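You operate a simulated robot arm through the tools that you are given. There is no shell and no other tool. Be economical: measure what you need, move in short steps, check, and stop when the job is done.

You run a simulated robot arm. Do the job below in one go: nothing can be reset, and whatever is moved stays where it is left.

Task
Stop the blower, tape the test duct's leaking seam, then rerun it till the gauge reads GOOD and stop it.
Fine: tape with the blower off, use the teal tape card and put it back; the blue selector and the other cards stay.

The check looks at the end state, three seconds after you hand in, the way a careful person would. Anything else that was tipped, shoved, dropped, spilled or broken makes it a failure.

Robot
A 6-joint arm with a two-finger parallel gripper on a trunk, on a base that drives. Base frame: it is fixed to the floor where the robot stands at the start and does not move with it; the origin is under the middle of the robot, x ahead of it, y to its left, z up; the surface under the hand at the start is at about z = 88. Readings come in cm, degrees, newtons and seconds.
Its first joint turns from -166.0 to 166.0 degrees. Places, roughly: blue selector [50, -10, 80]; leak gauge [90, -50, 110]; switch of the green blower [70, 0, 80]; test duct [70, -30, 90]. Payload 3.91 kg.
The TCP is the grasp point between the finger pads, 3 cm short of the fingertips. In the tool frame z runs along the fingers and y along their closing line. Largest opening 11 cm; finger width 2, thickness 1; the body of the gripper, 4.8 by 11.2 cm, starts 5.5 cm behind the TCP.
Orientation is that of the tool frame in the base frame, as a unit quaternion [x, y, z, w]. With the fingers straight down and closing along the base's y, the tool's x points along the base's -x, its y along +y and its z along -z.

Tools
- The arm moves only by the tool send_rows. Its argument "plan" is a list that holds one entry, the list of rows, each a list of 7 numbers: the shift along the tool's x, y, z in units of 400 mm (1.0 is 400 mm), then the turn, a rotation vector about the tool's x, y, z in units of 60 degrees (1.0 is 60 degrees), then the finger opening in cm, from 0 to 11. In form: [[[x, y, z, wx, wy, wz, hand], ...]]. A call has 1 to 10 rows; each row is the pose to reach, as a shift and turn from the pose commanded when the call began, along the tool's axes at that moment. A call with a number of a shift or a turn outside -1 to 1 is refused whole. Rows are played at 5 a second. More than 5 cm and 8.6 degrees between two rows, or a gripper value outside its range, and nothing of the call is played. Where a pose cannot be reached the arm comes as near as it can. A force on the tool above 40 N (or 10 N above the force at the start of the call, whichever is more), or a blocked arm, ends the call early, and 0.2 s more pass. The fingers move at their own pace (about 15.3 cm/s each) and stop on an object; they squeeze with about 25 N. The grip force told is the motor's: it shows also when the fingers shut on nothing. Time passes only in rows, and 0.2 s behind the last, so rows that repeat a pose let the fingers close. The reply holds the time, the measured pose of the TCP, the force on the tool along the base axes, the opening and the grip force, in the units named above and with some noise, with the torque about the TCP (base axes, N m) and any sound that the robot's microphone picked up.
- Cameras (640 x 400 px; columns grow to the right, rows downward): "scene" is now at [17.62, 15.57, 138.11]; the picture's right is [-0.86, -0.51, 0.00], its down [-0.22, 0.38, -0.90] and it looks along [0.46, -0.77, -0.44] (base axes); focal length 250 px, centre (320, 200). "wrist" rides on the gripper at [7.2, 1.7, -10.3] in the tool frame; the picture's right is [-0.23, 0.97, 0.00], its down [-0.76, -0.18, -0.62] and it looks along [-0.61, -0.14, 0.78] (tool axes); focal length 222 px, centre (320, 200). There is no depth. A picture from a camera that has moved, and an enlarged one, comes with that camera's place and axes in the base frame and with its lens.
- snapshot(camera): a new picture of that camera. It takes no simulated time.
- roll_base(legs): drives the robot by 1 to 6 legs, each [ahead, turn to the left] in cm and degrees, along the robot's own axes; the way and the turn of a leg run together, so that a leg with both is an arc; at most 150 cm and 180 degrees a leg. The arm and the cameras ride along, it lands a little off, and it stops where it bumps. It gives what a move gives.
- aim_head(pan, tilt): turns the head with the scene camera to pan (to the left, within 120 degrees either way) and tilt (down, from -29 to 69), counted from straight ahead of the robot. It gives what a move gives.
- close_up(camera, box): a new picture of the part [left, top, right, bottom] of that camera's present view, enlarged. It takes no simulated time.
- close_job(): hands the job in; it is judged then, once.

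Work in short steps. Places have to be worked out from the pictures, the camera data and where the tool is seen: move nearer, look again, correct. Check each grasp and each placing, and mend what went wrong. You have 120 turns and 82 pictures in all, those below and enlarged ones among them. Open the gripper and draw the arm clear of the work before you hand the job in, unless the task says otherwise; then end with one line.

The tools are called after "Emit:" as name(argument=value, ...) on one line, values as JSON. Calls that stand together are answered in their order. send_rows: Moves the arm, as the interface text tells. Its arguments: {"type":"object","properties":{"plan":{"type":"array"}},"required":["plan"]} The other tools are called the same way: roll_base (legs) drives the base; aim_head (pan, tilt) turns the head that bears the scene camera; snapshot (camera) takes a picture; close_up (camera, box) takes an enlarged picture of a part of a camera's view; close_job () hands the job in.

At the start:

```text
time: 0.0
tcp_pos: [45.85, -35.55, 122.38]
ee_rot: [0.0, 1.0, 0.001, 0.0]
wrist_force: [0.5, 0.3, 0.3]
wrist_torque: [0.0, -0.04, -0.01]
gripper_width: 10.99
finger_force: 0.1
robot x, y, heading: [0.11, -0.14, 0.1]
head pan, tilt: [-59.4, 26.2]
```

scene: 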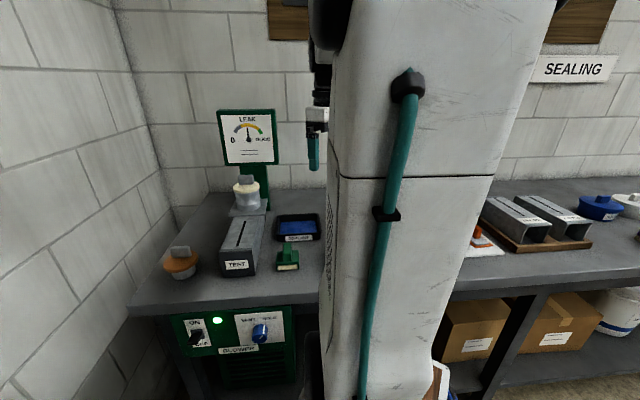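
wrist: 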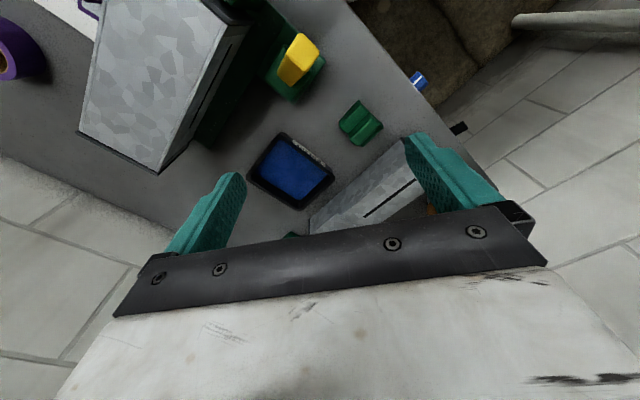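

I'll look at the panel and the work area enlarged before moving anything.

Emit:
close_up(camera="scene", box=[160, 200, 320, 370])

Emit:
close_up(camera="scene", box=[200, 90, 330, 200])

Emit:
close_up(camera="wrist", box=[180, 0, 480, 240])

```text
2.35 times, centred on (240, 285) of scene
camera zoom: at [17.62, 15.57, 138.11], right [-0.86, -0.51, 0.0], down [-0.22, 0.38, -0.9], along [0.46, -0.77, -0.44], focal length 588 px, centre (508, 0)
```

zoom: 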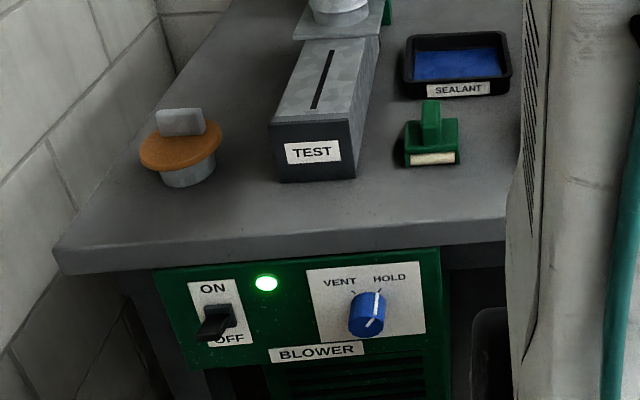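

```text
3.64 times, centred on (265, 145) of scene
camera zoom: at [17.62, 15.57, 138.11], right [-0.86, -0.51, 0.0], down [-0.22, 0.38, -0.9], along [0.46, -0.77, -0.44], focal length 909 px, centre (520, 400)
```

zoom: 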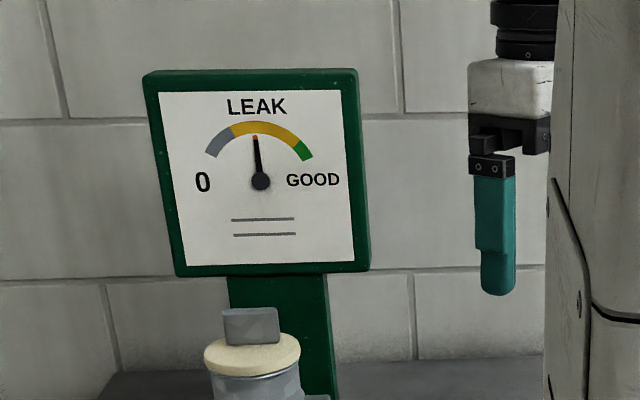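

```text
1.67 times, centred on (330, 120) of wrist
camera zoom: at [38.62, -34.02, 132.68], right [0.23, 0.97, 0.0], down [0.76, -0.18, 0.62], along [0.61, -0.14, -0.78], focal length 370 px, centre (303, 333)
```

zoom: 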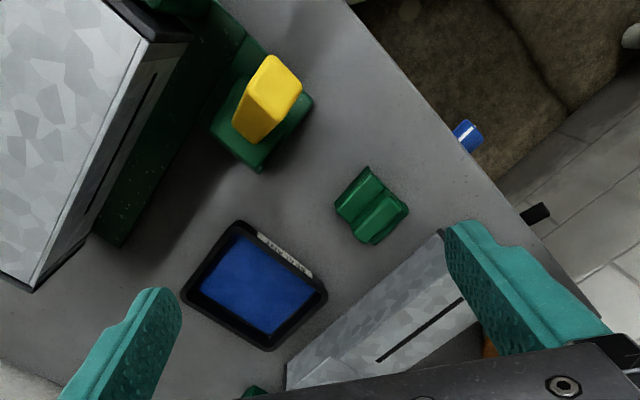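

The arm hides the middle of the bench. I'll pan the head to see the rest of it.

Emit:
aim_head(pan=-100, tilt=30)

Emit:
snapshot(camera="scene")

```text
time: 1.1
tcp_pos: [45.79, -35.48, 122.49]
ee_rot: [0.0, 1.0, 0.0, -0.001]
wrist_force: [-0.2, -0.3, -0.1]
wrist_torque: [0.03, -0.01, 0.01]
gripper_width: 11.0
finger_force: 0.1
robot x, y, heading: [0.13, -0.14, 0.2]
head pan, tilt: [-100.0, 30.0]
```

```text
76 pictures are left
camera scene: at [11.39, 14.57, 137.5], right [-0.98, 0.17, 0.0], down [0.09, 0.49, -0.87], along [-0.15, -0.85, -0.5], focal length 250 px, centre (320, 200)
```

scene: 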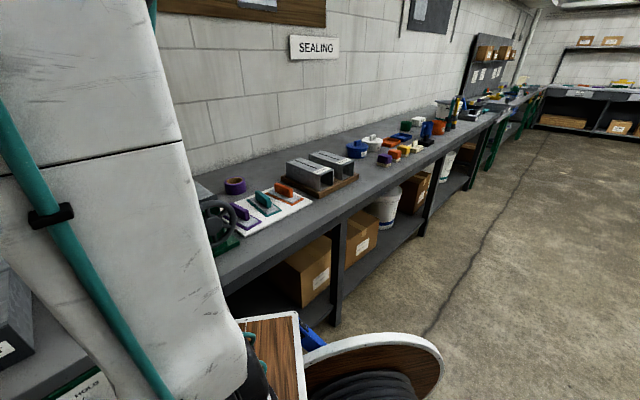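

Emit:
close_up(camera="scene", box=[190, 130, 370, 250])

```text
3.33 times, centred on (280, 190) of scene
camera zoom: at [11.39, 14.57, 137.5], right [-0.98, 0.17, 0.0], down [0.09, 0.49, -0.87], along [-0.15, -0.85, -0.5], focal length 834 px, centre (453, 233)
```

zoom: 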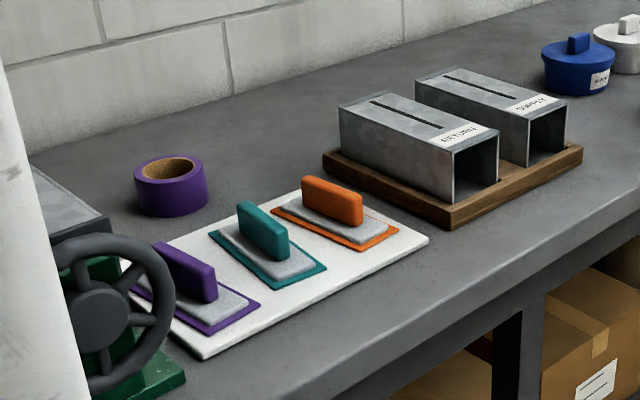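

Teal card is the middle of three on the white board, at about (18, -63). First the blower: I'll bring the gripper around, up high, to in front of the blower panel, turning the tool as it goes, and closing the fingers.

Emit:
send_rows(plan=[[[-0.0125, 0.0625, 0, 0, 0, -0.1, 8], [-0.025, 0.125, 0, 0, 0, -0.2, 5], [-0.0375, 0.1875, 0, 0, 0, -0.3, 2], [-0.05, 0.25, 0, 0, 0, -0.4, 0], [-0.0625, 0.3125, 0, 0, 0, -0.5, 0], [-0.075, 0.375, 0, 0, 0, -0.6, 0], [-0.0875, 0.4375, 0, 0, 0, -0.7, 0], [-0.1, 0.5, 0, 0, 0, -0.8, 0], [-0.1125, 0.5625, 0, 0, 0, -0.9, 0], [-0.125, 0.625, 0, 0, 0, -1.0, 0]]])

Emit:
aim_head(pan=-45, tilt=35)

Emit:
snapshot(camera="scene")

```text
time: 3.3
tcp_pos: [50.76, -10.45, 122.44]
ee_rot: [-0.5, 0.866, 0.0, -0.001]
wrist_force: [-0.3, 0.0, 0.2]
wrist_torque: [-0.01, -0.02, 0.03]
gripper_width: 0.02
finger_force: 25.1
robot x, y, heading: [0.3, -0.11, 0.3]
head pan, tilt: [-100.0, 30.0]
```

```text
time: 4.5
tcp_pos: [50.78, -10.6, 122.52]
ee_rot: [-0.5, 0.866, 0.0, 0.0]
wrist_force: [-0.2, 0.1, -0.2]
wrist_torque: [0.0, -0.02, -0.03]
gripper_width: 0.01
finger_force: 25.3
robot x, y, heading: [-0.09, -0.03, -0.1]
head pan, tilt: [-45.0, 35.0]
```

```text
74 pictures are left
camera scene: at [19.17, 17.25, 136.72], right [-0.71, -0.71, 0.0], down [-0.41, 0.41, -0.82], along [0.58, -0.58, -0.57], focal length 250 px, centre (320, 200)
```

scene: 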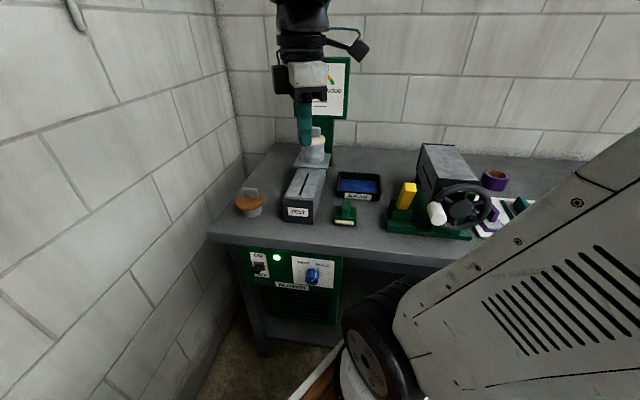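

The gripper is clear and visible now. I'll carry on to a spot in front of the panel with the camera on the bench side.

Emit:
send_rows(plan=[[[-0.0571, 0.0185, 0.03, 0, 0, -0.1, 0], [-0.114, 0.037, 0.06, 0, 0, -0.2, 0], [-0.171, 0.0555, 0.09, 0, 0, -0.3, 0], [-0.228, 0.074, 0.12, 0, 0, -0.4, 0], [-0.2855, 0.0925, 0.15, 0, 0, -0.5, 0], [-0.3426, 0.111, 0.18, 0, 0, -0.6, 0], [-0.3997, 0.1295, 0.21, 0, 0, -0.7, 0], [-0.4568, 0.148, 0.24, 0, 0, -0.8, 0], [-0.5139, 0.1665, 0.27, 0, 0, -0.9, 0], [-0.571, 0.185, 0.3, 0, 0, -1.0, 0]]])

Emit:
close_up(camera="scene", box=[220, 160, 380, 300])

Emit:
snapshot(camera="wrist")

```text
time: 6.7
tcp_pos: [55.77, 13.05, 110.36]
ee_rot: [0.867, -0.499, 0.0, 0.0]
wrist_force: [-0.4, -0.3, 0.6]
wrist_torque: [-0.03, -0.01, 0.0]
gripper_width: 0.01
finger_force: 25.4
robot x, y, heading: [0.09, 0.06, 0.5]
head pan, tilt: [-45.0, 35.0]
```

```text
2.86 times, centred on (300, 230) of scene
camera zoom: at [19.16, 17.24, 136.72], right [-0.71, -0.71, 0.0], down [-0.41, 0.41, -0.82], along [0.58, -0.58, -0.57], focal length 714 px, centre (377, 114)
```

zoom: 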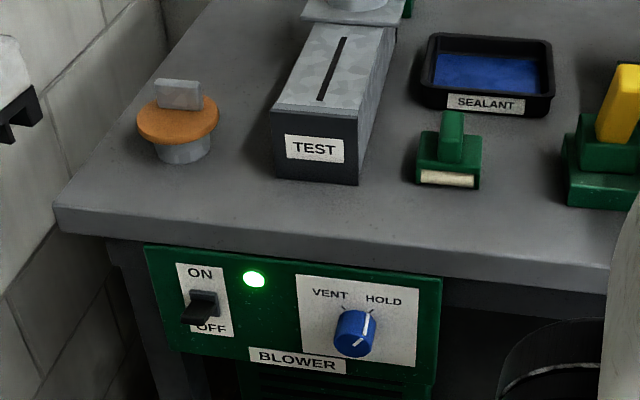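

```text
72 pictures are left
camera wrist: at [58.02, 5.66, 120.63], right [-0.96, -0.29, 0.0], down [-0.23, 0.75, 0.62], along [-0.18, 0.6, -0.78], focal length 222 px, centre (320, 200)
```

wrist: 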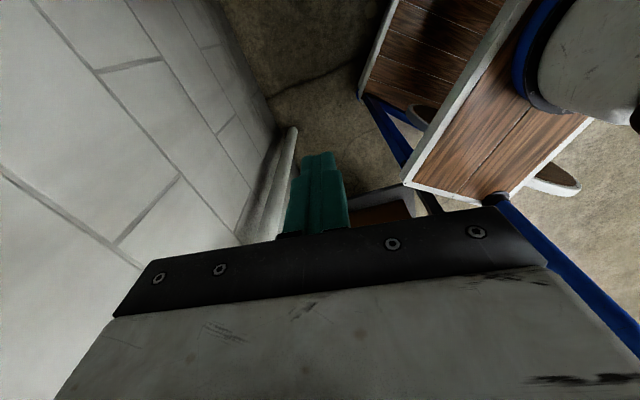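

The lever points up (ON) with its tip at about (67, -4, 77). I'll tilt the tool to point inward, 30° below horizontal, stopping about 8 cm short of the panel to look again.

Emit:
send_rows(plan=[[[0.033, -0.003, 0.072, 0.005, 0.1, -0.009, 0], [0.066, -0.005, 0.144, 0.01, 0.2, -0.018, 0], [0.099, -0.008, 0.217, 0.016, 0.3, -0.027, 0], [0.132, -0.011, 0.289, 0.021, 0.4, -0.036, 0], [0.165, -0.014, 0.361, 0.026, 0.5, -0.045, 0], [0.197, -0.016, 0.433, 0.031, 0.6, -0.054, 0], [0.23, -0.019, 0.505, 0.037, 0.7, -0.063, 0], [0.263, -0.022, 0.578, 0.042, 0.8, -0.072, 0], [0.296, -0.024, 0.65, 0.047, 0.9, -0.082, 0], [0.329, -0.027, 0.722, 0.052, 0.999, -0.0906, 0]]])

Emit:
snapshot(camera="scene")

Emit:
snapshot(camera="wrist")

```text
time: 8.9
tcp_pos: [63.39, 2.09, 81.51]
ee_rot: [0.771, -0.393, 0.447, 0.227]
wrist_force: [0.4, 0.2, 0.9]
wrist_torque: [-0.04, -0.01, -0.01]
gripper_width: 0.0
finger_force: 25.1
robot x, y, heading: [-0.2, 0.23, -0.0]
head pan, tilt: [-45.0, 35.0]
```

```text
71 pictures are left
camera scene: at [19.14, 17.24, 136.72], right [-0.71, -0.71, 0.0], down [-0.41, 0.41, -0.82], along [0.58, -0.58, -0.57], focal length 250 px, centre (320, 200)
```

scene: 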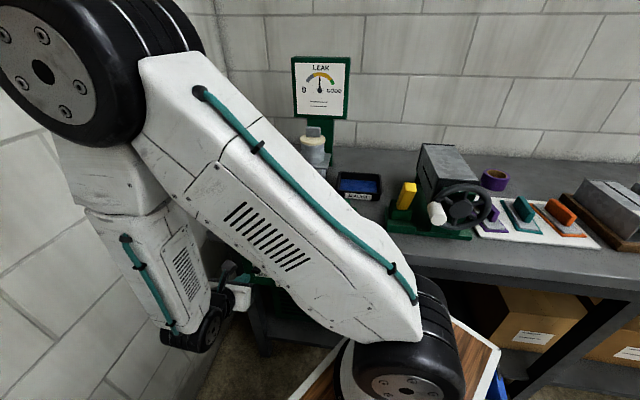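

```text
70 pictures are left
camera wrist: at [58.84, 5.25, 92.84], right [-0.85, -0.48, -0.2], down [-0.4, 0.85, -0.35], along [0.34, -0.22, -0.92], focal length 222 px, centre (320, 200)
```

wrist: 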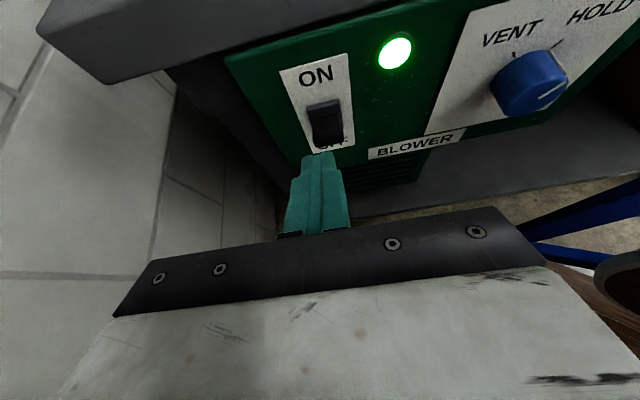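

The wrist camera sees the switch well; I'll enlarge it for measuring.

Emit:
close_up(camera="wrist", box=[260, 40, 400, 200])

```text
2.50 times, centred on (330, 120) of wrist
camera zoom: at [58.84, 5.25, 92.84], right [-0.85, -0.48, -0.2], down [-0.4, 0.85, -0.35], along [0.34, -0.22, -0.92], focal length 555 px, centre (295, 400)
```

zoom: 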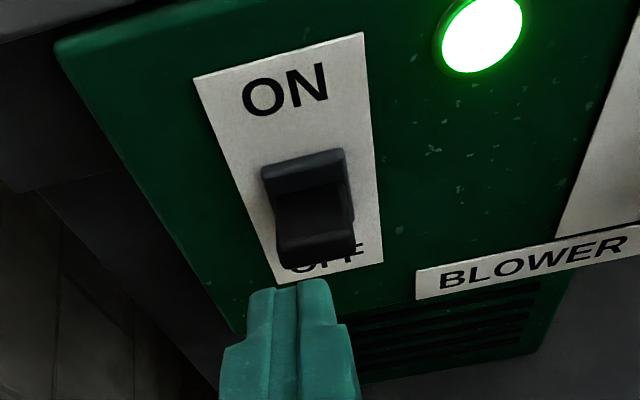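

Both cameras put the lever tip at (66.9, -3.9, 77) and the panel 3.5 cm behind it. I'll slide the closed fingertips in above the lever, then press down.

Emit:
send_rows(plan=[[[0.028, 0.0175, 0.049, 0, 0, 0, 0], [0.057, 0.0175, 0.098, 0, 0, 0, 0], [0.085, 0.0175, 0.147, 0, 0, 0, 0], [0.063, 0.0175, 0.1595, 0, 0, 0, 0], [0.042, 0.0175, 0.172, 0, 0, 0, 0], [0.02, 0.0175, 0.1845, 0, 0, 0, 0], [-0.002, 0.0175, 0.197, 0, 0, 0, 0], [-0.023, 0.0175, 0.21, 0, 0, 0, 0]]])

Emit:
snapshot(camera="wrist")

```text
time: 10.1
tcp_pos: [66.69, -3.76, 80.1]
ee_rot: [0.77, -0.391, 0.449, 0.227]
wrist_force: [-21.5, 20.5, 24.4]
wrist_torque: [-0.09, 0.04, -0.3]
gripper_width: 0.02
finger_force: 24.9
robot x, y, heading: [0.01, -0.21, 0.4]
head pan, tilt: [-45.0, 35.0]
stopped in row 6: the force on the tool passed its limit at 183 N (the readings are from after the stop); the commanded pose is now the measured one
```

```text
68 pictures are left
camera wrist: at [62.09, -0.49, 91.45], right [-0.85, -0.49, -0.2], down [-0.4, 0.85, -0.35], along [0.34, -0.22, -0.91], focal length 222 px, centre (320, 200)
```

wrist: 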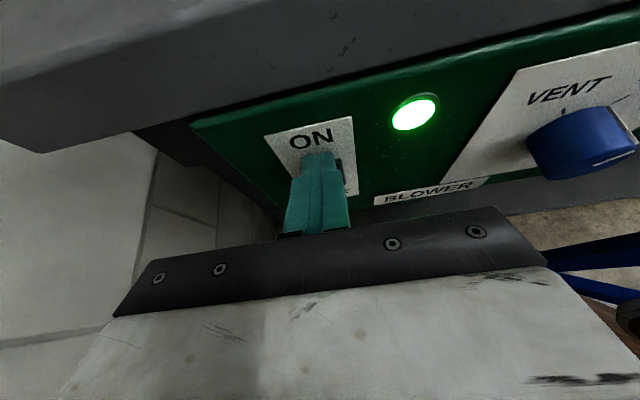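

The fingertips came to rest on the switch body or panel, too deep. I'll back up and out 1.5 cm and look at the lever.

Emit:
send_rows(plan=[[[0.0, 0, -0.02, 0, 0, 0, 0], [0.02, 0, -0.04, 0, 0, 0, 0], [0.03, 0, -0.12, 0, 0, 0, 0]]])

Emit:
close_up(camera="wrist", box=[240, 80, 400, 220])

```text
time: 10.9
tcp_pos: [64.72, -0.86, 83.44]
ee_rot: [0.772, -0.392, 0.447, 0.227]
wrist_force: [0.4, 0.0, -0.3]
wrist_torque: [0.0, -0.02, 0.0]
gripper_width: 0.0
finger_force: 25.3
robot x, y, heading: [0.07, 0.24, 0.1]
head pan, tilt: [-45.0, 35.0]
```

```text
2.86 times, centred on (320, 150) of wrist
camera zoom: at [60.2, 2.26, 94.73], right [-0.85, -0.48, -0.2], down [-0.4, 0.85, -0.35], along [0.34, -0.22, -0.92], focal length 635 px, centre (320, 343)
```

zoom: 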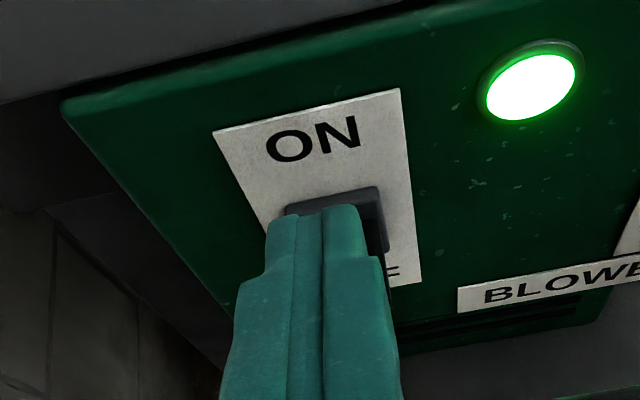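

The lever hasn't moved: the bezel spans z≈72–78 and sticks out about 1.5 cm, and I was on it. I'll level the tool to near horizontal and press only on the lever's outer end.

Emit:
send_rows(plan=[[[-0.02, 0, -0.0025, 0, 0.139, 0, 0], [-0.041, 0, -0.005, 0, 0.278, 0, 0], [-0.062, 0, -0.0075, 0, 0.4167, 0, 0], [-0.05, 0, 0.0825, 0, 0.4167, 0, 0], [-0.072, 0, 0.095, 0, 0.4167, 0, 0], [-0.0935, 0, 0.1075, 0, 0.4167, 0, 0], [-0.115, 0, 0.12, 0, 0.4167, 0, 0], [-0.137, 0, 0.1325, 0, 0.4167, 0, 0]]])

Emit:
snapshot(camera="wrist")

```text
time: 12.5
tcp_pos: [65.89, -2.26, 77.69]
ee_rot: [0.651, -0.332, 0.609, 0.308]
wrist_force: [-7.3, 2.3, 15.8]
wrist_torque: [-0.4, -0.14, -0.03]
gripper_width: 0.0
finger_force: 24.8
robot x, y, heading: [-0.12, 0.17, 0.1]
head pan, tilt: [-45.0, 35.0]
stopped in row 8: the force on the tool passed its limit at 58 N (the readings are from after the stop); the commanded pose is now the measured one
```

```text
66 pictures are left
camera wrist: at [58.64, 4.45, 85.55], right [-0.79, -0.56, -0.23], down [-0.25, 0.65, -0.72], along [0.55, -0.51, -0.66], focal length 222 px, centre (320, 200)
```

wrist: 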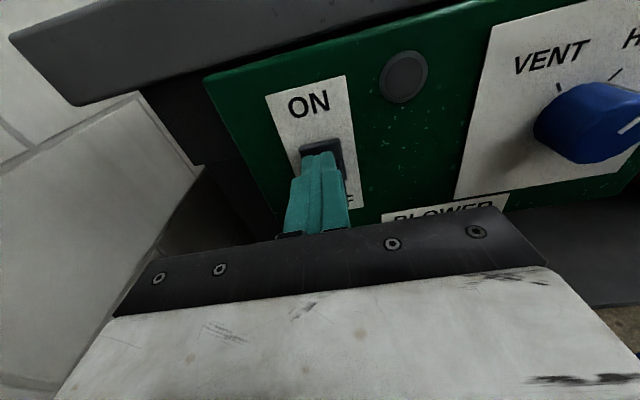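

The lamp is off: the blower is stopped. I'll back straight out and check the lever in its OFF state for later.

Emit:
send_rows(plan=[[[0.03, 0, 0.0, 0, 0, 0, 0], [0.03, 0, -0.1, 0, 0, 0, 0], [0.03, 0, -0.2, 0, 0, 0, 0]]])

Emit:
close_up(camera="wrist", box=[220, 40, 440, 220])

Emit:
snapshot(camera="scene")

```text
time: 13.3
tcp_pos: [61.32, 4.0, 79.52]
ee_rot: [0.652, -0.332, 0.608, 0.308]
wrist_force: [1.6, -0.5, 0.0]
wrist_torque: [-0.02, 0.04, -0.01]
gripper_width: 0.01
finger_force: 25.0
robot x, y, heading: [0.21, -0.16, 0.4]
head pan, tilt: [-45.0, 35.0]
```

```text
2.22 times, centred on (330, 130) of wrist
camera zoom: at [54.22, 10.63, 87.39], right [-0.8, -0.56, -0.23], down [-0.25, 0.65, -0.71], along [0.55, -0.51, -0.66], focal length 494 px, centre (298, 356)
```

zoom: 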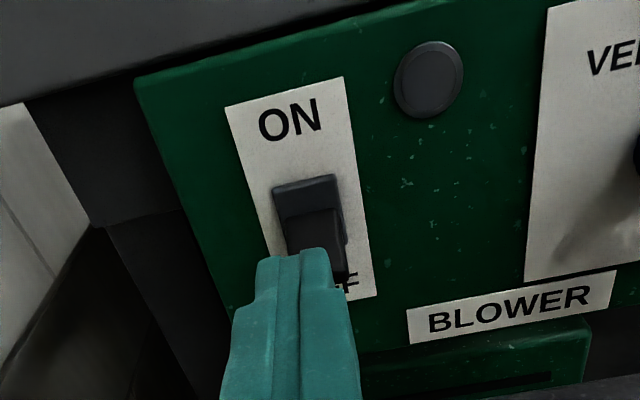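

```text
64 pictures are left
camera scene: at [19.15, 17.3, 136.71], right [-0.71, -0.71, 0.0], down [-0.41, 0.4, -0.82], along [0.58, -0.58, -0.57], focal length 250 px, centre (320, 200)
```

scene: 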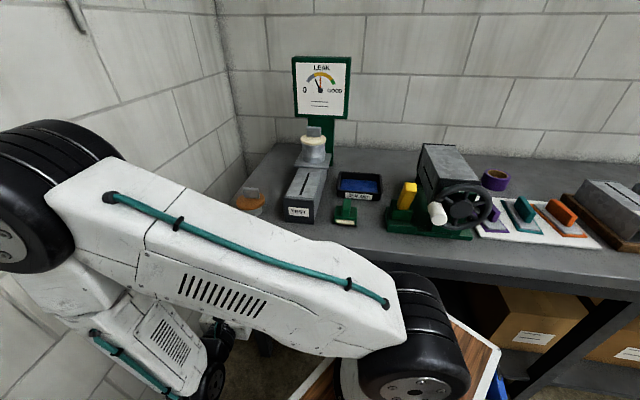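

The blower is off, the lever is down and the gauge has dropped. Now I'll retrace the path: up and out, tool turning back to vertical.

Emit:
send_rows(plan=[[[0.049, 0, -0.014, 0, -0.1, 0, 0], [0.098, 0, -0.029, 0, -0.2, 0, 0], [0.147, 0, -0.043, 0, -0.3, 0, 0], [0.196, 0, -0.057, 0, -0.4, 0, 0], [0.245, 0, -0.071, 0, -0.5, 0, 0], [0.293, 0, -0.086, 0, -0.6, 0, 0], [0.342, 0, -0.1, 0, -0.7, 0, 0], [0.391, 0, -0.114, 0, -0.8, 0, 0], [0.44, 0, -0.129, 0, -0.9, 0, 0], [0.489, 0, -0.143, 0, -1.0, 0, 0]]])

```text
time: 15.5
tcp_pos: [58.58, 7.52, 99.34]
ee_rot: [0.869, -0.441, 0.2, 0.099]
wrist_force: [0.3, 0.0, 0.6]
wrist_torque: [-0.01, 0.0, -0.01]
gripper_width: 0.02
finger_force: 24.6
robot x, y, heading: [0.05, 0.24, 0.4]
head pan, tilt: [-45.0, 35.0]
```

Next, straighten the tool to vertical and rise to about z = 119.

Emit:
send_rows(plan=[[[0.042, 0, -0.09, 0, -0.085, 0, 0], [0.084, 0, -0.18, 0, -0.17, 0, 0], [0.126, 0, -0.27, 0, -0.256, 0, 0], [0.168, 0, -0.36, 0, -0.341, 0, 0], [0.21, 0, -0.453, 0, -0.428, 0, 0]]])

```text
time: 16.7
tcp_pos: [58.55, 7.71, 119.32]
ee_rot: [0.892, -0.452, 0.002, 0.0]
wrist_force: [-0.1, 0.6, 0.5]
wrist_torque: [-0.03, -0.01, 0.02]
gripper_width: 0.0
finger_force: 24.9
robot x, y, heading: [-0.24, -0.08, 0.3]
head pan, tilt: [-45.0, 35.0]
```

I'll swing to above the bench centre, turning back by 60°.

Emit:
send_rows(plan=[[[0.0709, 0.0627, -0.0075, 0, 0, 0.1, 0], [0.1418, 0.1254, -0.015, 0, 0, 0.2, 0], [0.2127, 0.1881, -0.0225, 0, 0, 0.3, 0], [0.2836, 0.2508, -0.03, 0, 0, 0.4, 0], [0.3545, 0.3135, -0.0375, 0, 0, 0.5, 0], [0.4254, 0.3762, -0.045, 0, 0, 0.6, 0], [0.4963, 0.4389, -0.0525, 0, 0, 0.7, 0], [0.5672, 0.5016, -0.06, 0, 0, 0.8, 0], [0.6381, 0.5643, -0.0675, 0, 0, 0.9, 0], [0.709, 0.627, -0.075, 0, 0, 1.0, 0]]])

```text
time: 18.9
tcp_pos: [54.82, -29.84, 122.01]
ee_rot: [-0.546, 0.838, -0.002, 0.002]
wrist_force: [1.0, 0.4, 0.2]
wrist_torque: [0.0, -0.01, -0.01]
gripper_width: 0.0
finger_force: 24.8
robot x, y, heading: [0.27, -0.05, 0.3]
head pan, tilt: [-45.0, 35.0]
```

Continue to above the card board with another 60° of turn, opening the fingers.

Emit:
send_rows(plan=[[[0.0948, 0.0395, 0.01, 0, 0, 0.1, 0], [0.1896, 0.079, 0.02, 0, 0, 0.2, 2], [0.2844, 0.1185, 0.03, 0, 0, 0.3, 4], [0.3792, 0.158, 0.04, 0, 0, 0.4, 6], [0.474, 0.1975, 0.05, 0, 0, 0.5, 6], [0.5688, 0.237, 0.06, 0, 0, 0.6, 6], [0.6636, 0.2765, 0.07, 0, 0, 0.7, 6], [0.7584, 0.316, 0.08, 0, 0, 0.8, 6], [0.8532, 0.3555, 0.09, 0, 0, 0.9, 6], [0.948, 0.395, 0.1, 0, 0, 1.0, 6]]])

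Emit:
snapshot(camera="wrist")

Emit:
close_up(camera="scene", box=[240, 120, 400, 250])

```text
time: 21.1
tcp_pos: [25.08, -58.22, 118.36]
ee_rot: [-0.053, 0.999, -0.001, 0.003]
wrist_force: [-0.4, 0.1, 0.6]
wrist_torque: [-0.02, 0.02, -0.01]
gripper_width: 6.0
finger_force: 0.1
robot x, y, heading: [-0.16, 0.22, 0.2]
head pan, tilt: [-45.0, 35.0]
```

```text
63 pictures are left
camera wrist: at [17.67, -57.55, 128.62], right [0.12, 0.99, 0.0], down [0.77, -0.09, 0.63], along [0.62, -0.08, -0.78], focal length 222 px, centre (320, 200)
```

wrist: 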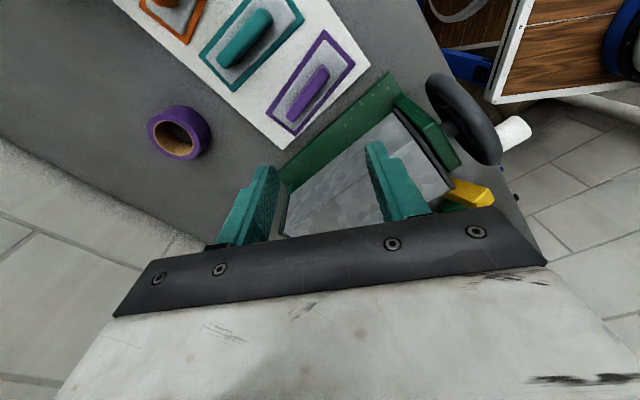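

```text
3.08 times, centred on (320, 185) of scene
camera zoom: at [19.11, 17.35, 136.71], right [-0.7, -0.71, 0.0], down [-0.41, 0.4, -0.82], along [0.58, -0.58, -0.57], focal length 770 px, centre (320, 246)
```

zoom: 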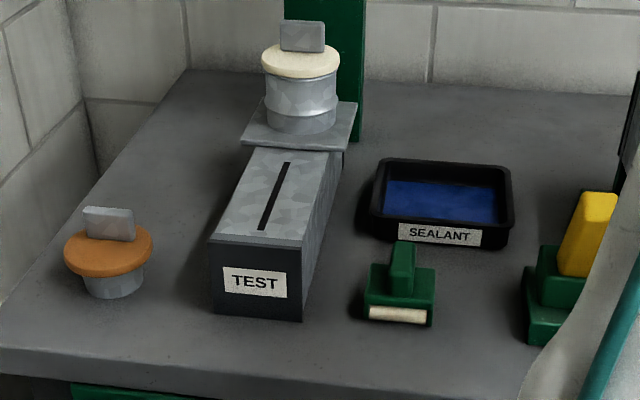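

The teal handle's centre is near (18.3, -67.8). I'll move above it at z ≈ 108 with the fingers lined up across the handle.

Emit:
send_rows(plan=[[[0.0197, -0.0223, 0.02, 0, 0, 0.1, 6], [0.0394, -0.0446, 0.04, 0, 0, 0.2, 6], [0.0591, -0.0669, 0.06, 0, 0, 0.3, 6], [0.0788, -0.0892, 0.08, 0, 0, 0.4, 6], [0.0985, -0.1115, 0.1, 0, 0, 0.5, 6], [0.1182, -0.1338, 0.12, 0, 0, 0.6, 6], [0.1379, -0.1561, 0.14, 0, 0, 0.7, 6], [0.1576, -0.1784, 0.16, 0, 0, 0.8, 6], [0.1773, -0.2007, 0.18, 0, 0, 0.9, 6], [0.197, -0.223, 0.2, 0, 0, 1.0, 6]]])

Emit:
snapshot(camera="wrist")

Emit:
aim_head(pan=-85, tilt=30)

Emit:
snapshot(camera="scene")

```text
time: 23.3
tcp_pos: [18.19, -67.8, 110.28]
ee_rot: [0.453, 0.891, -0.001, 0.003]
wrist_force: [-0.6, 0.4, -0.6]
wrist_torque: [-0.04, -0.01, -0.01]
gripper_width: 6.02
finger_force: 0.0
robot x, y, heading: [0.12, 0.17, 0.2]
head pan, tilt: [-45.0, 35.0]
```

```text
61 pictures are left
camera wrist: at [15.28, -61.24, 120.46], right [0.92, 0.39, 0.0], down [0.3, -0.72, 0.63], along [0.25, -0.58, -0.78], focal length 222 px, centre (320, 200)
```

wrist: 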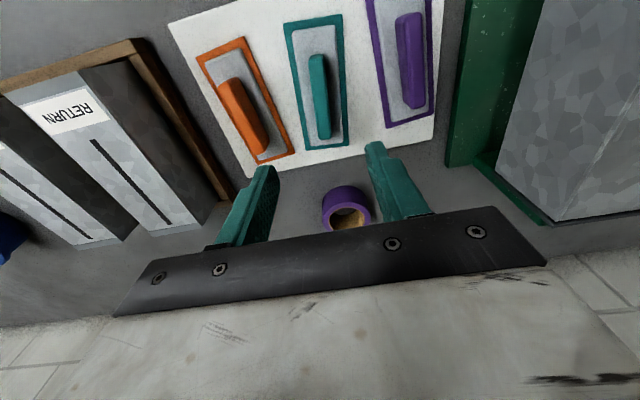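

```text
time: 24.4
tcp_pos: [18.19, -67.86, 110.21]
ee_rot: [0.452, 0.892, 0.0, 0.003]
wrist_force: [0.6, -0.2, 0.1]
wrist_torque: [0.01, 0.01, -0.04]
gripper_width: 6.0
finger_force: 0.0
robot x, y, heading: [0.19, 0.15, 0.1]
head pan, tilt: [-85.0, 30.0]
```

```text
60 pictures are left
camera scene: at [13.67, 14.5, 137.5], right [-1.0, -0.09, 0.0], down [-0.05, 0.5, -0.87], along [0.08, -0.86, -0.5], focal length 250 px, centre (320, 200)
```

scene: 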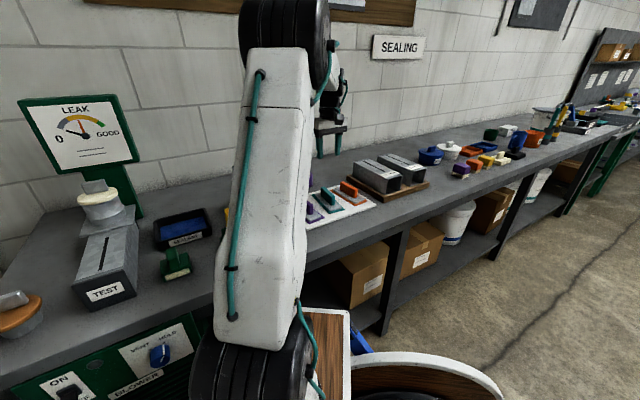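

The gripper is centred over the teal handle, whose axis is about -60°; I'll turn 6° and lower to z ≈ 101 for another look.

Emit:
send_rows(plan=[[[0, 0, 0.08, 0, 0, 0.05, 6], [0, 0, 0.16, 0, 0, 0.1, 6], [0, 0, 0.23, 0, 0, 0.1, 6]]])

Emit:
snapshot(camera="wrist")

Emit:
close_up(camera="scene", box=[290, 100, 420, 230])

```text
time: 25.2
tcp_pos: [18.3, -68.01, 100.88]
ee_rot: [0.498, 0.867, 0.001, 0.002]
wrist_force: [0.0, -0.6, 0.9]
wrist_torque: [-0.04, 0.02, 0.0]
gripper_width: 5.98
finger_force: 0.1
robot x, y, heading: [0.06, 0.42, -0.1]
head pan, tilt: [-85.0, 30.0]
```

```text
59 pictures are left
camera wrist: at [16.06, -61.14, 111.13], right [0.96, 0.29, 0.0], down [0.23, -0.75, 0.63], along [0.19, -0.6, -0.78], focal length 222 px, centre (320, 200)
```

wrist: 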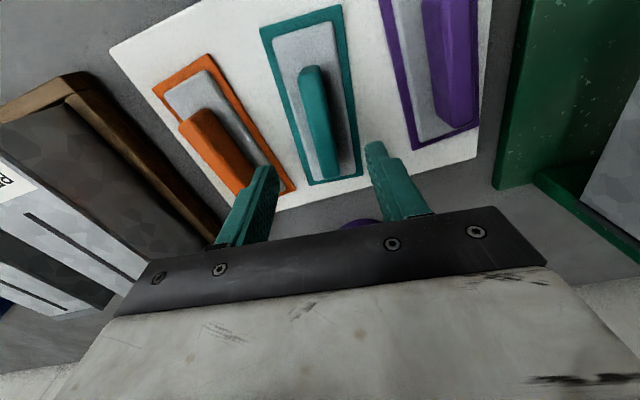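

```text
3.08 times, centred on (355, 165) of scene
camera zoom: at [13.66, 14.52, 137.5], right [-1.0, -0.09, 0.0], down [-0.04, 0.5, -0.87], along [0.08, -0.86, -0.5], focal length 770 px, centre (212, 308)
```

zoom: 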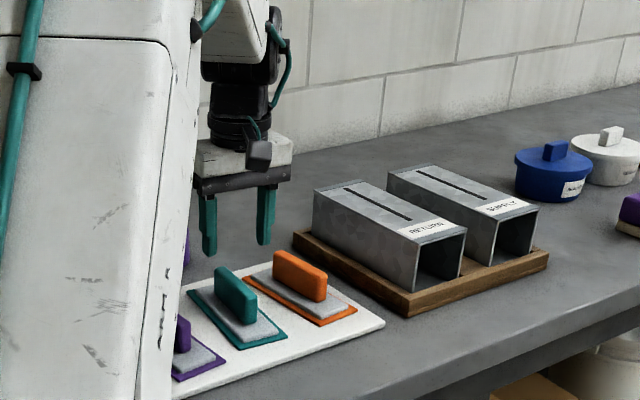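

The card's long axis is -60.5° and its centre (18.4, -68.0), matching the tool. I'll lower to TCP z ≈ 93.8 and close on the handle.

Emit:
send_rows(plan=[[[0, 0, 0.06, 0, 0, 0, 6], [0, 0, 0.12, 0, 0, 0, 6], [0, 0, 0.177, 0, 0, 0, 6], [0, 0, 0.177, 0, 0, 0, 3], [0, 0, 0.177, 0, 0, 0, 0], [0, 0, 0.177, 0, 0, 0, 0]]])

Emit:
snapshot(camera="wrist")

Emit:
close_up(camera="scene", box=[290, 100, 420, 230])

```text
time: 26.6
tcp_pos: [18.38, -67.78, 93.88]
ee_rot: [0.498, 0.867, 0.001, 0.002]
wrist_force: [0.1, -0.3, 0.1]
wrist_torque: [0.02, 0.0, -0.01]
gripper_width: 1.74
finger_force: 25.1
robot x, y, heading: [0.2, -0.15, 0.2]
head pan, tilt: [-85.0, 30.0]
```

```text
57 pictures are left
camera wrist: at [16.12, -60.89, 104.14], right [0.96, 0.29, 0.0], down [0.23, -0.75, 0.63], along [0.19, -0.6, -0.78], focal length 222 px, centre (320, 200)
```

wrist: 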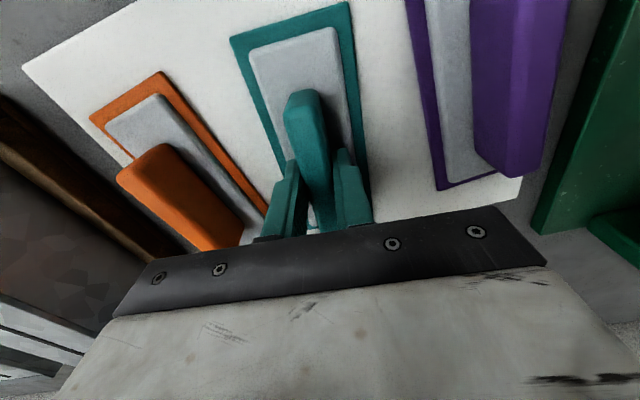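

```text
3.08 times, centred on (355, 165) of scene
camera zoom: at [13.67, 14.5, 137.5], right [-1.0, -0.09, 0.0], down [-0.04, 0.5, -0.87], along [0.08, -0.86, -0.5], focal length 770 px, centre (212, 308)
```

zoom: 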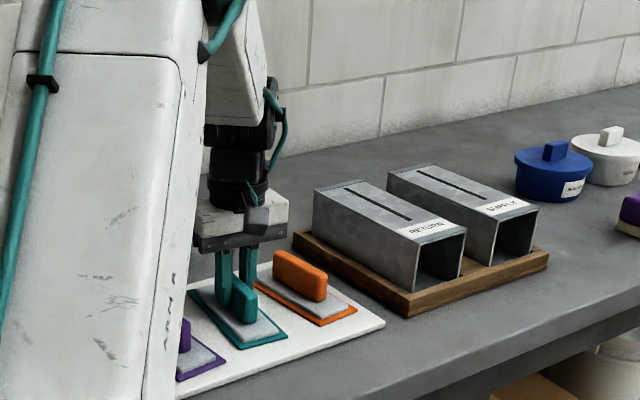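

Gripped at 1.74 cm. I'll lift straight up and check the card and what it left on the board.

Emit:
send_rows(plan=[[[0, 0, -0.02, 0, 0, 0, 0], [0, 0, -0.08, 0, 0, 0, 0], [0, 0, -0.18, 0, 0, 0, 0], [0, 0, -0.29, 0, 0, 0, 0], [0, 0, -0.4, 0, 0, 0, 0], [0, 0, -0.5, 0, 0, 0, 0], [0, 0, -0.61, 0, 0, 0, 0], [0, 0, -0.7, 0, 0, 0, 0]]])

Emit:
snapshot(camera="wrist")

Emit:
snapshot(camera="scene")

```text
time: 28.4
tcp_pos: [17.89, -67.81, 121.76]
ee_rot: [0.499, 0.867, 0.001, 0.002]
wrist_force: [-0.5, 0.0, -1.4]
wrist_torque: [0.04, 0.0, -0.01]
gripper_width: 1.72
finger_force: 24.0
robot x, y, heading: [-0.01, -0.06, 0.2]
head pan, tilt: [-85.0, 30.0]
```

```text
55 pictures are left
camera wrist: at [15.61, -60.86, 132.02], right [0.96, 0.29, 0.0], down [0.23, -0.75, 0.62], along [0.19, -0.6, -0.78], focal length 222 px, centre (320, 200)
```

wrist: 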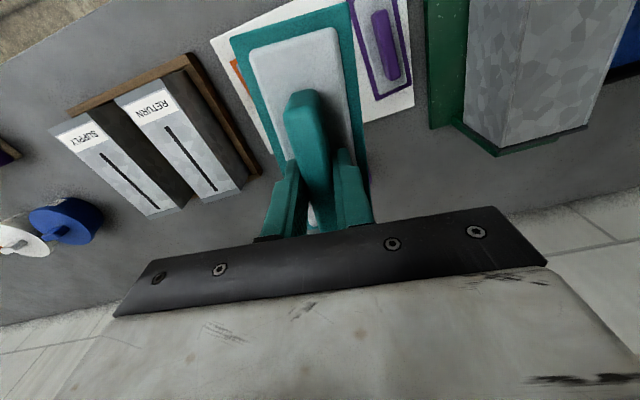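

```text
54 pictures are left
camera scene: at [13.67, 14.48, 137.5], right [-1.0, -0.09, 0.0], down [-0.05, 0.5, -0.87], along [0.08, -0.86, -0.5], focal length 250 px, centre (320, 200)
```

scene: 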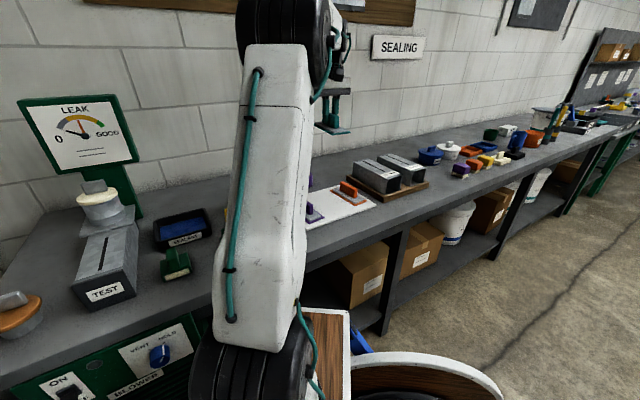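

The card is held squarely. I'll carry it at this height to above the test duct in two legs.

Emit:
send_rows(plan=[[[0.0128, 0.081, 0, 0, 0, 0, 0], [0.0256, 0.162, 0, 0, 0, 0, 0], [0.0384, 0.243, 0, 0, 0, 0, 0], [0.0512, 0.324, 0, 0, 0, 0, 0], [0.064, 0.405, 0, 0, 0, 0, 0], [0.0768, 0.486, 0, 0, 0, 0, 0], [0.0896, 0.567, 0, 0, 0, 0, 0], [0.1024, 0.648, 0, 0, 0, 0, 0], [0.1152, 0.729, 0, 0, 0, 0, 0], [0.128, 0.81, 0, 0, 0, 0, 0]]])

Emit:
send_rows(plan=[[[0.0128, 0.081, 0, 0, 0, -0.01, 0], [0.0256, 0.162, 0, 0, 0, -0.02, 0], [0.0384, 0.243, 0, 0, 0, -0.03, 0], [0.0512, 0.324, 0, 0, 0, -0.04, 0], [0.064, 0.405, 0, 0, 0, -0.05, 0], [0.0768, 0.486, 0, 0, 0, -0.06, 0], [0.0896, 0.567, 0, 0, 0, -0.07, 0], [0.1024, 0.648, 0, 0, 0, -0.08, 0], [0.1152, 0.729, 0, 0, 0, -0.09, 0], [0.128, 0.81, 0, 0, 0, -0.1, 0]]])

Emit:
snapshot(camera="wrist")

Emit:
aim_head(pan=-50, tilt=30)

Emit:
snapshot(camera="scene")

```text
time: 30.6
tcp_pos: [43.68, -47.2, 121.81]
ee_rot: [0.499, 0.867, 0.002, 0.003]
wrist_force: [0.7, -0.6, -0.1]
wrist_torque: [0.0, -0.06, 0.02]
gripper_width: 1.72
finger_force: 25.0
robot x, y, heading: [-0.15, -0.11, 0.2]
head pan, tilt: [-85.0, 30.0]
```

```text
time: 32.8
tcp_pos: [68.95, -26.42, 122.0]
ee_rot: [0.452, 0.892, 0.001, 0.002]
wrist_force: [-0.3, -0.4, -0.8]
wrist_torque: [0.0, -0.01, 0.0]
gripper_width: 1.78
finger_force: 25.5
robot x, y, heading: [-0.09, 0.09, 0.1]
head pan, tilt: [-85.0, 30.0]
```

```text
53 pictures are left
camera wrist: at [66.13, -19.81, 132.33], right [0.92, 0.39, 0.0], down [0.3, -0.72, 0.63], along [0.25, -0.57, -0.78], focal length 222 px, centre (320, 200)
```

wrist: 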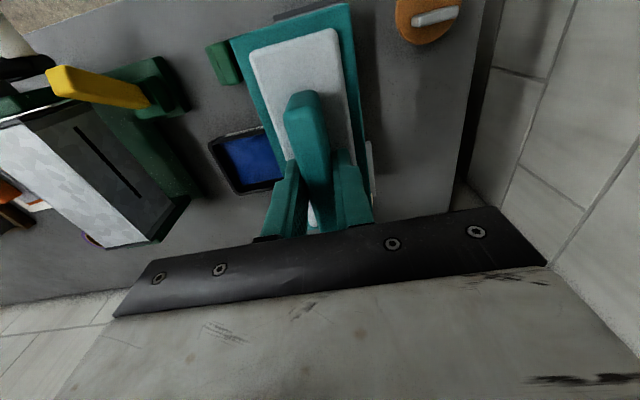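

```text
time: 33.8
tcp_pos: [69.05, -26.44, 122.09]
ee_rot: [0.452, 0.892, 0.001, 0.002]
wrist_force: [-0.2, 0.1, 0.2]
wrist_torque: [-0.02, -0.02, 0.0]
gripper_width: 1.73
finger_force: 25.0
robot x, y, heading: [0.09, 0.1, 0.4]
head pan, tilt: [-50.0, 30.0]
```

```text
52 pictures are left
camera scene: at [18.69, 16.6, 137.5], right [-0.76, -0.64, 0.0], down [-0.32, 0.38, -0.87], along [0.56, -0.66, -0.5], focal length 250 px, centre (320, 200)
```

scene: 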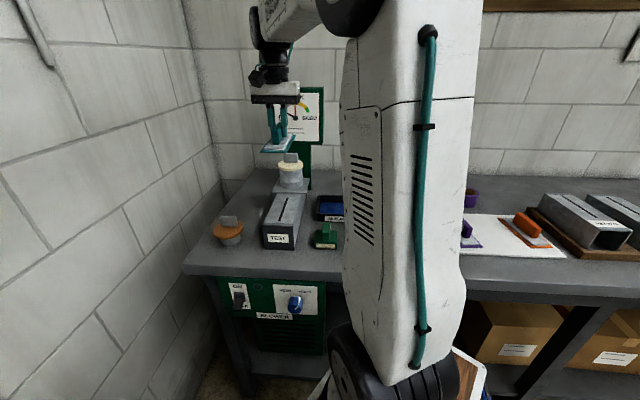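

Good view of both. I'll enlarge it to re-measure the slit before lowering.

Emit:
close_up(camera="scene", box=[200, 80, 345, 260])

```text
2.22 times, centred on (272, 170) of scene
camera zoom: at [18.69, 16.6, 137.5], right [-0.76, -0.64, 0.0], down [-0.32, 0.38, -0.87], along [0.56, -0.66, -0.5], focal length 556 px, centre (426, 267)
```

zoom: 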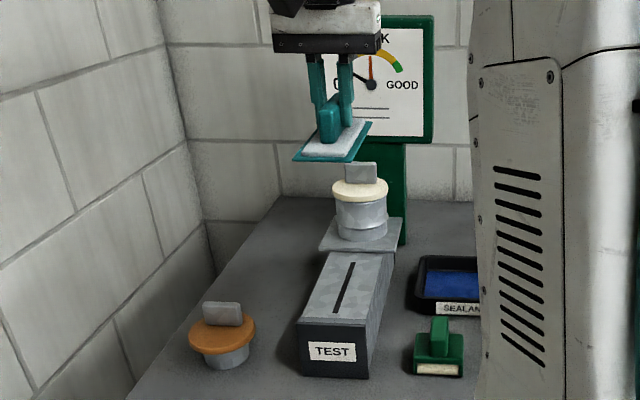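

Slit centre re-measured at (69.1, -26.3), duct top z ≈ 96–97. I'll lower to TCP z = 107, leaving the card about 5 cm above the duct.

Emit:
send_rows(plan=[[[0, 0, 0.1, 0, 0, 0, 0], [0, 0, 0.2, 0, 0, 0, 0], [0, 0, 0.3, 0, 0, 0, 0], [0, 0, 0.375, 0, 0, 0, 0]]])

Emit:
close_up(camera="scene", box=[210, 120, 345, 260])

Emit:
snapshot(camera="wrist")

```text
time: 34.8
tcp_pos: [69.1, -26.36, 106.96]
ee_rot: [0.453, 0.892, 0.0, 0.003]
wrist_force: [-0.7, 0.6, -1.7]
wrist_torque: [0.0, -0.01, 0.02]
gripper_width: 1.75
finger_force: 24.7
robot x, y, heading: [0.03, 0.11, 0.2]
head pan, tilt: [-50.0, 30.0]
```

```text
2.86 times, centred on (278, 190) of scene
camera zoom: at [18.67, 16.62, 137.5], right [-0.76, -0.64, 0.0], down [-0.32, 0.38, -0.87], along [0.56, -0.66, -0.5], focal length 714 px, centre (441, 229)
```

zoom: 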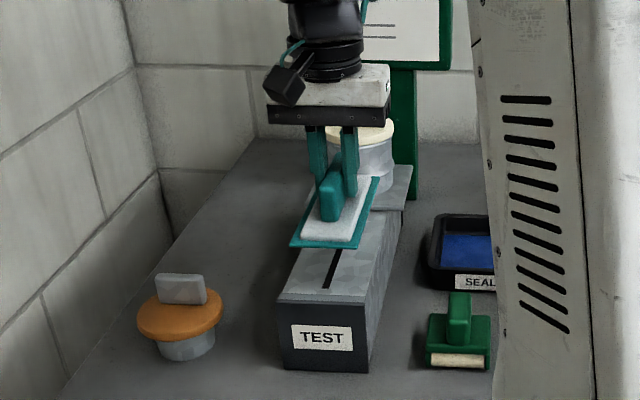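

```text
49 pictures are left
camera wrist: at [66.13, -19.79, 117.09], right [0.92, 0.39, 0.0], down [0.3, -0.72, 0.63], along [0.25, -0.57, -0.78], focal length 222 px, centre (320, 200)
```

wrist: 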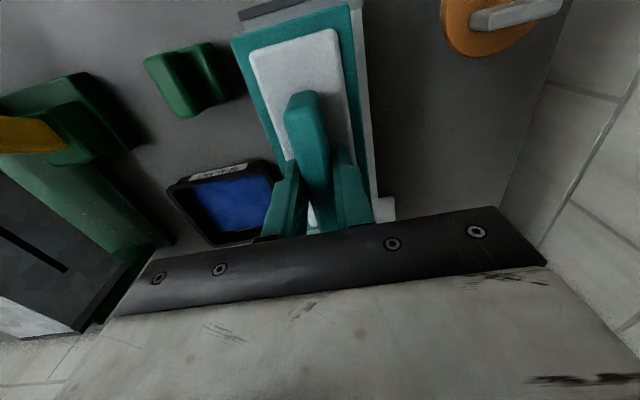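

Card and slit are aligned sideways; lengthwise I'll move the card 0.7 cm toward the front to centre it, then lower until contact.

Emit:
send_rows(plan=[[[0.0175, 0, 0.0, 0, 0, 0, 0], [0.0175, 0, 0.05, 0, 0, 0, 0], [0.0175, 0, 0.09, 0, 0, 0, 0], [0.0175, 0, 0.1, 0, 0, 0, 0], [0.0175, 0, 0.11, 0, 0, 0, 0]]])

Emit:
close_up(camera="scene", box=[210, 120, 345, 260])

```text
time: 36.0
tcp_pos: [68.69, -25.86, 102.64]
ee_rot: [0.453, 0.892, 0.0, 0.002]
wrist_force: [-0.5, 0.0, -0.3]
wrist_torque: [-0.01, 0.01, -0.02]
gripper_width: 1.76
finger_force: 24.8
robot x, y, heading: [0.08, -0.05, 0.2]
head pan, tilt: [-50.0, 30.0]
```

```text
2.86 times, centred on (278, 190) of scene
camera zoom: at [18.69, 16.61, 137.5], right [-0.76, -0.64, 0.0], down [-0.32, 0.38, -0.87], along [0.56, -0.66, -0.5], focal length 714 px, centre (441, 229)
```

zoom: 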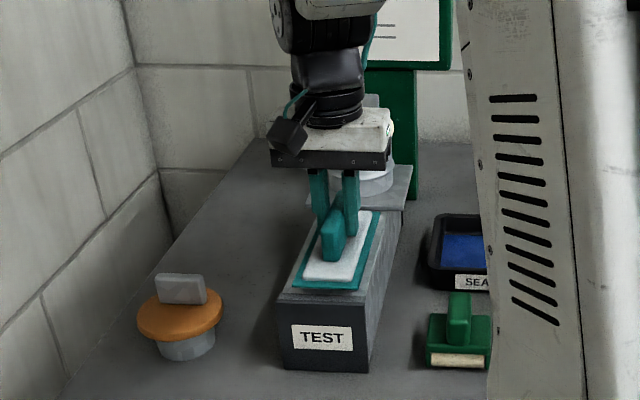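

Well aligned and nearly down. Continuing gently until the force shows contact.

Emit:
send_rows(plan=[[[0, 0, 0.007, 0, 0, 0, 0], [0, 0, 0.014, 0, 0, 0, 0], [0, 0, 0.021, 0, 0, 0, 0], [0, 0, 0.028, 0, 0, 0, 0], [0, 0, 0.035, 0, 0, 0, 0]]])

Emit:
close_up(camera="scene", box=[210, 120, 345, 260])

```text
time: 37.2
tcp_pos: [68.83, -26.03, 101.27]
ee_rot: [0.452, 0.892, 0.0, 0.002]
wrist_force: [-0.8, 0.7, 2.6]
wrist_torque: [0.02, 0.13, -0.06]
gripper_width: 1.74
finger_force: 24.8
robot x, y, heading: [0.09, 0.12, 0.1]
head pan, tilt: [-50.0, 30.0]
```

```text
2.86 times, centred on (278, 190) of scene
camera zoom: at [18.68, 16.61, 137.5], right [-0.76, -0.65, 0.0], down [-0.32, 0.38, -0.87], along [0.56, -0.66, -0.5], focal length 714 px, centre (441, 229)
```

zoom: 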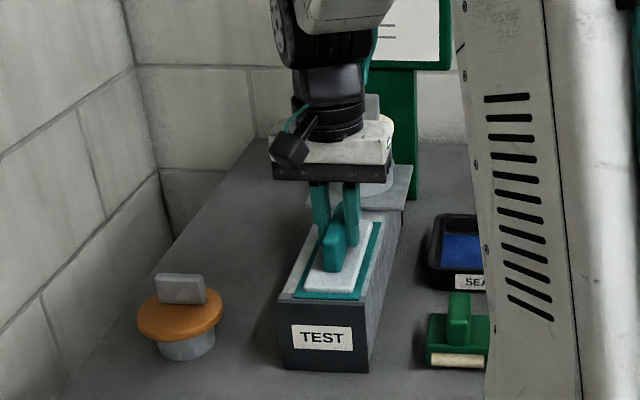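

Contact has started (about 3 N). I'll press a bit more for a firm bond and hold.

Emit:
send_rows(plan=[[[0, 0, 0.002, 0, 0, 0, 0], [0, 0, 0.004, 0, 0, 0, 0], [0, 0, 0.006, 0, 0, 0, 0], [0, 0, 0.006, 0, 0, 0, 0], [0, 0, 0.006, 0, 0, 0, 0], [0, 0, 0.006, 0, 0, 0, 0]]])

```text
time: 38.6
tcp_pos: [68.77, -25.93, 101.07]
ee_rot: [0.452, 0.892, 0.001, 0.003]
wrist_force: [5.7, 0.4, 20.7]
wrist_torque: [-0.07, -0.08, 0.0]
gripper_width: 1.74
finger_force: 25.2
robot x, y, heading: [0.08, -0.1, 0.4]
head pan, tilt: [-50.0, 30.0]
```

Pressed at about 21 N for over half a second. I'll lift and see whether tape stayed on the seam.

Emit:
send_rows(plan=[[[0, 0, -0.01, 0, 0, 0, 0], [0, 0, -0.05, 0, 0, 0, 0], [0, 0, -0.15, 0, 0, 0, 0], [0, 0, -0.26, 0, 0, 0, 0], [0, 0, -0.37, 0, 0, 0, 0], [0, 0, -0.48, 0, 0, 0, 0], [0, 0, -0.52, 0, 0, 0, 0]]])

Emit:
close_up(camera="scene", box=[210, 120, 345, 260])

Emit:
snapshot(camera="wrist")

```text
time: 40.2
tcp_pos: [68.63, -25.93, 121.93]
ee_rot: [0.452, 0.892, 0.001, 0.003]
wrist_force: [0.4, 0.0, -1.4]
wrist_torque: [0.02, 0.01, 0.01]
gripper_width: 1.73
finger_force: 25.2
robot x, y, heading: [0.16, -0.02, -0.2]
head pan, tilt: [-50.0, 30.0]
```

```text
2.86 times, centred on (278, 190) of scene
camera zoom: at [18.7, 16.6, 137.5], right [-0.76, -0.65, 0.0], down [-0.32, 0.38, -0.87], along [0.56, -0.66, -0.5], focal length 714 px, centre (441, 229)
```

zoom: 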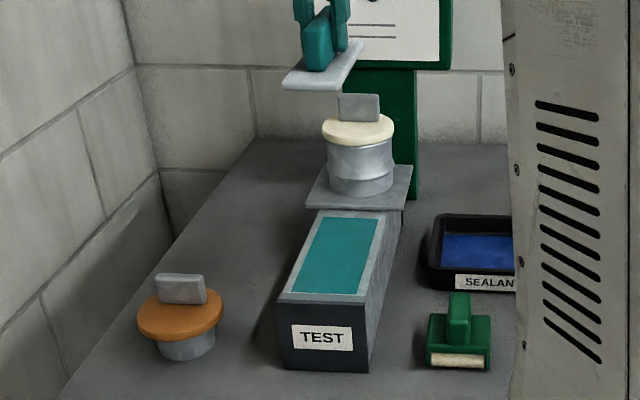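

```text
45 pictures are left
camera wrist: at [65.67, -19.35, 132.23], right [0.92, 0.39, 0.0], down [0.3, -0.72, 0.63], along [0.25, -0.57, -0.78], focal length 222 px, centre (320, 200)
```

wrist: 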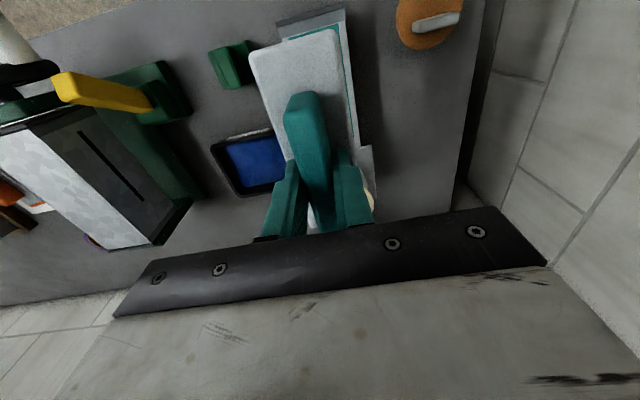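

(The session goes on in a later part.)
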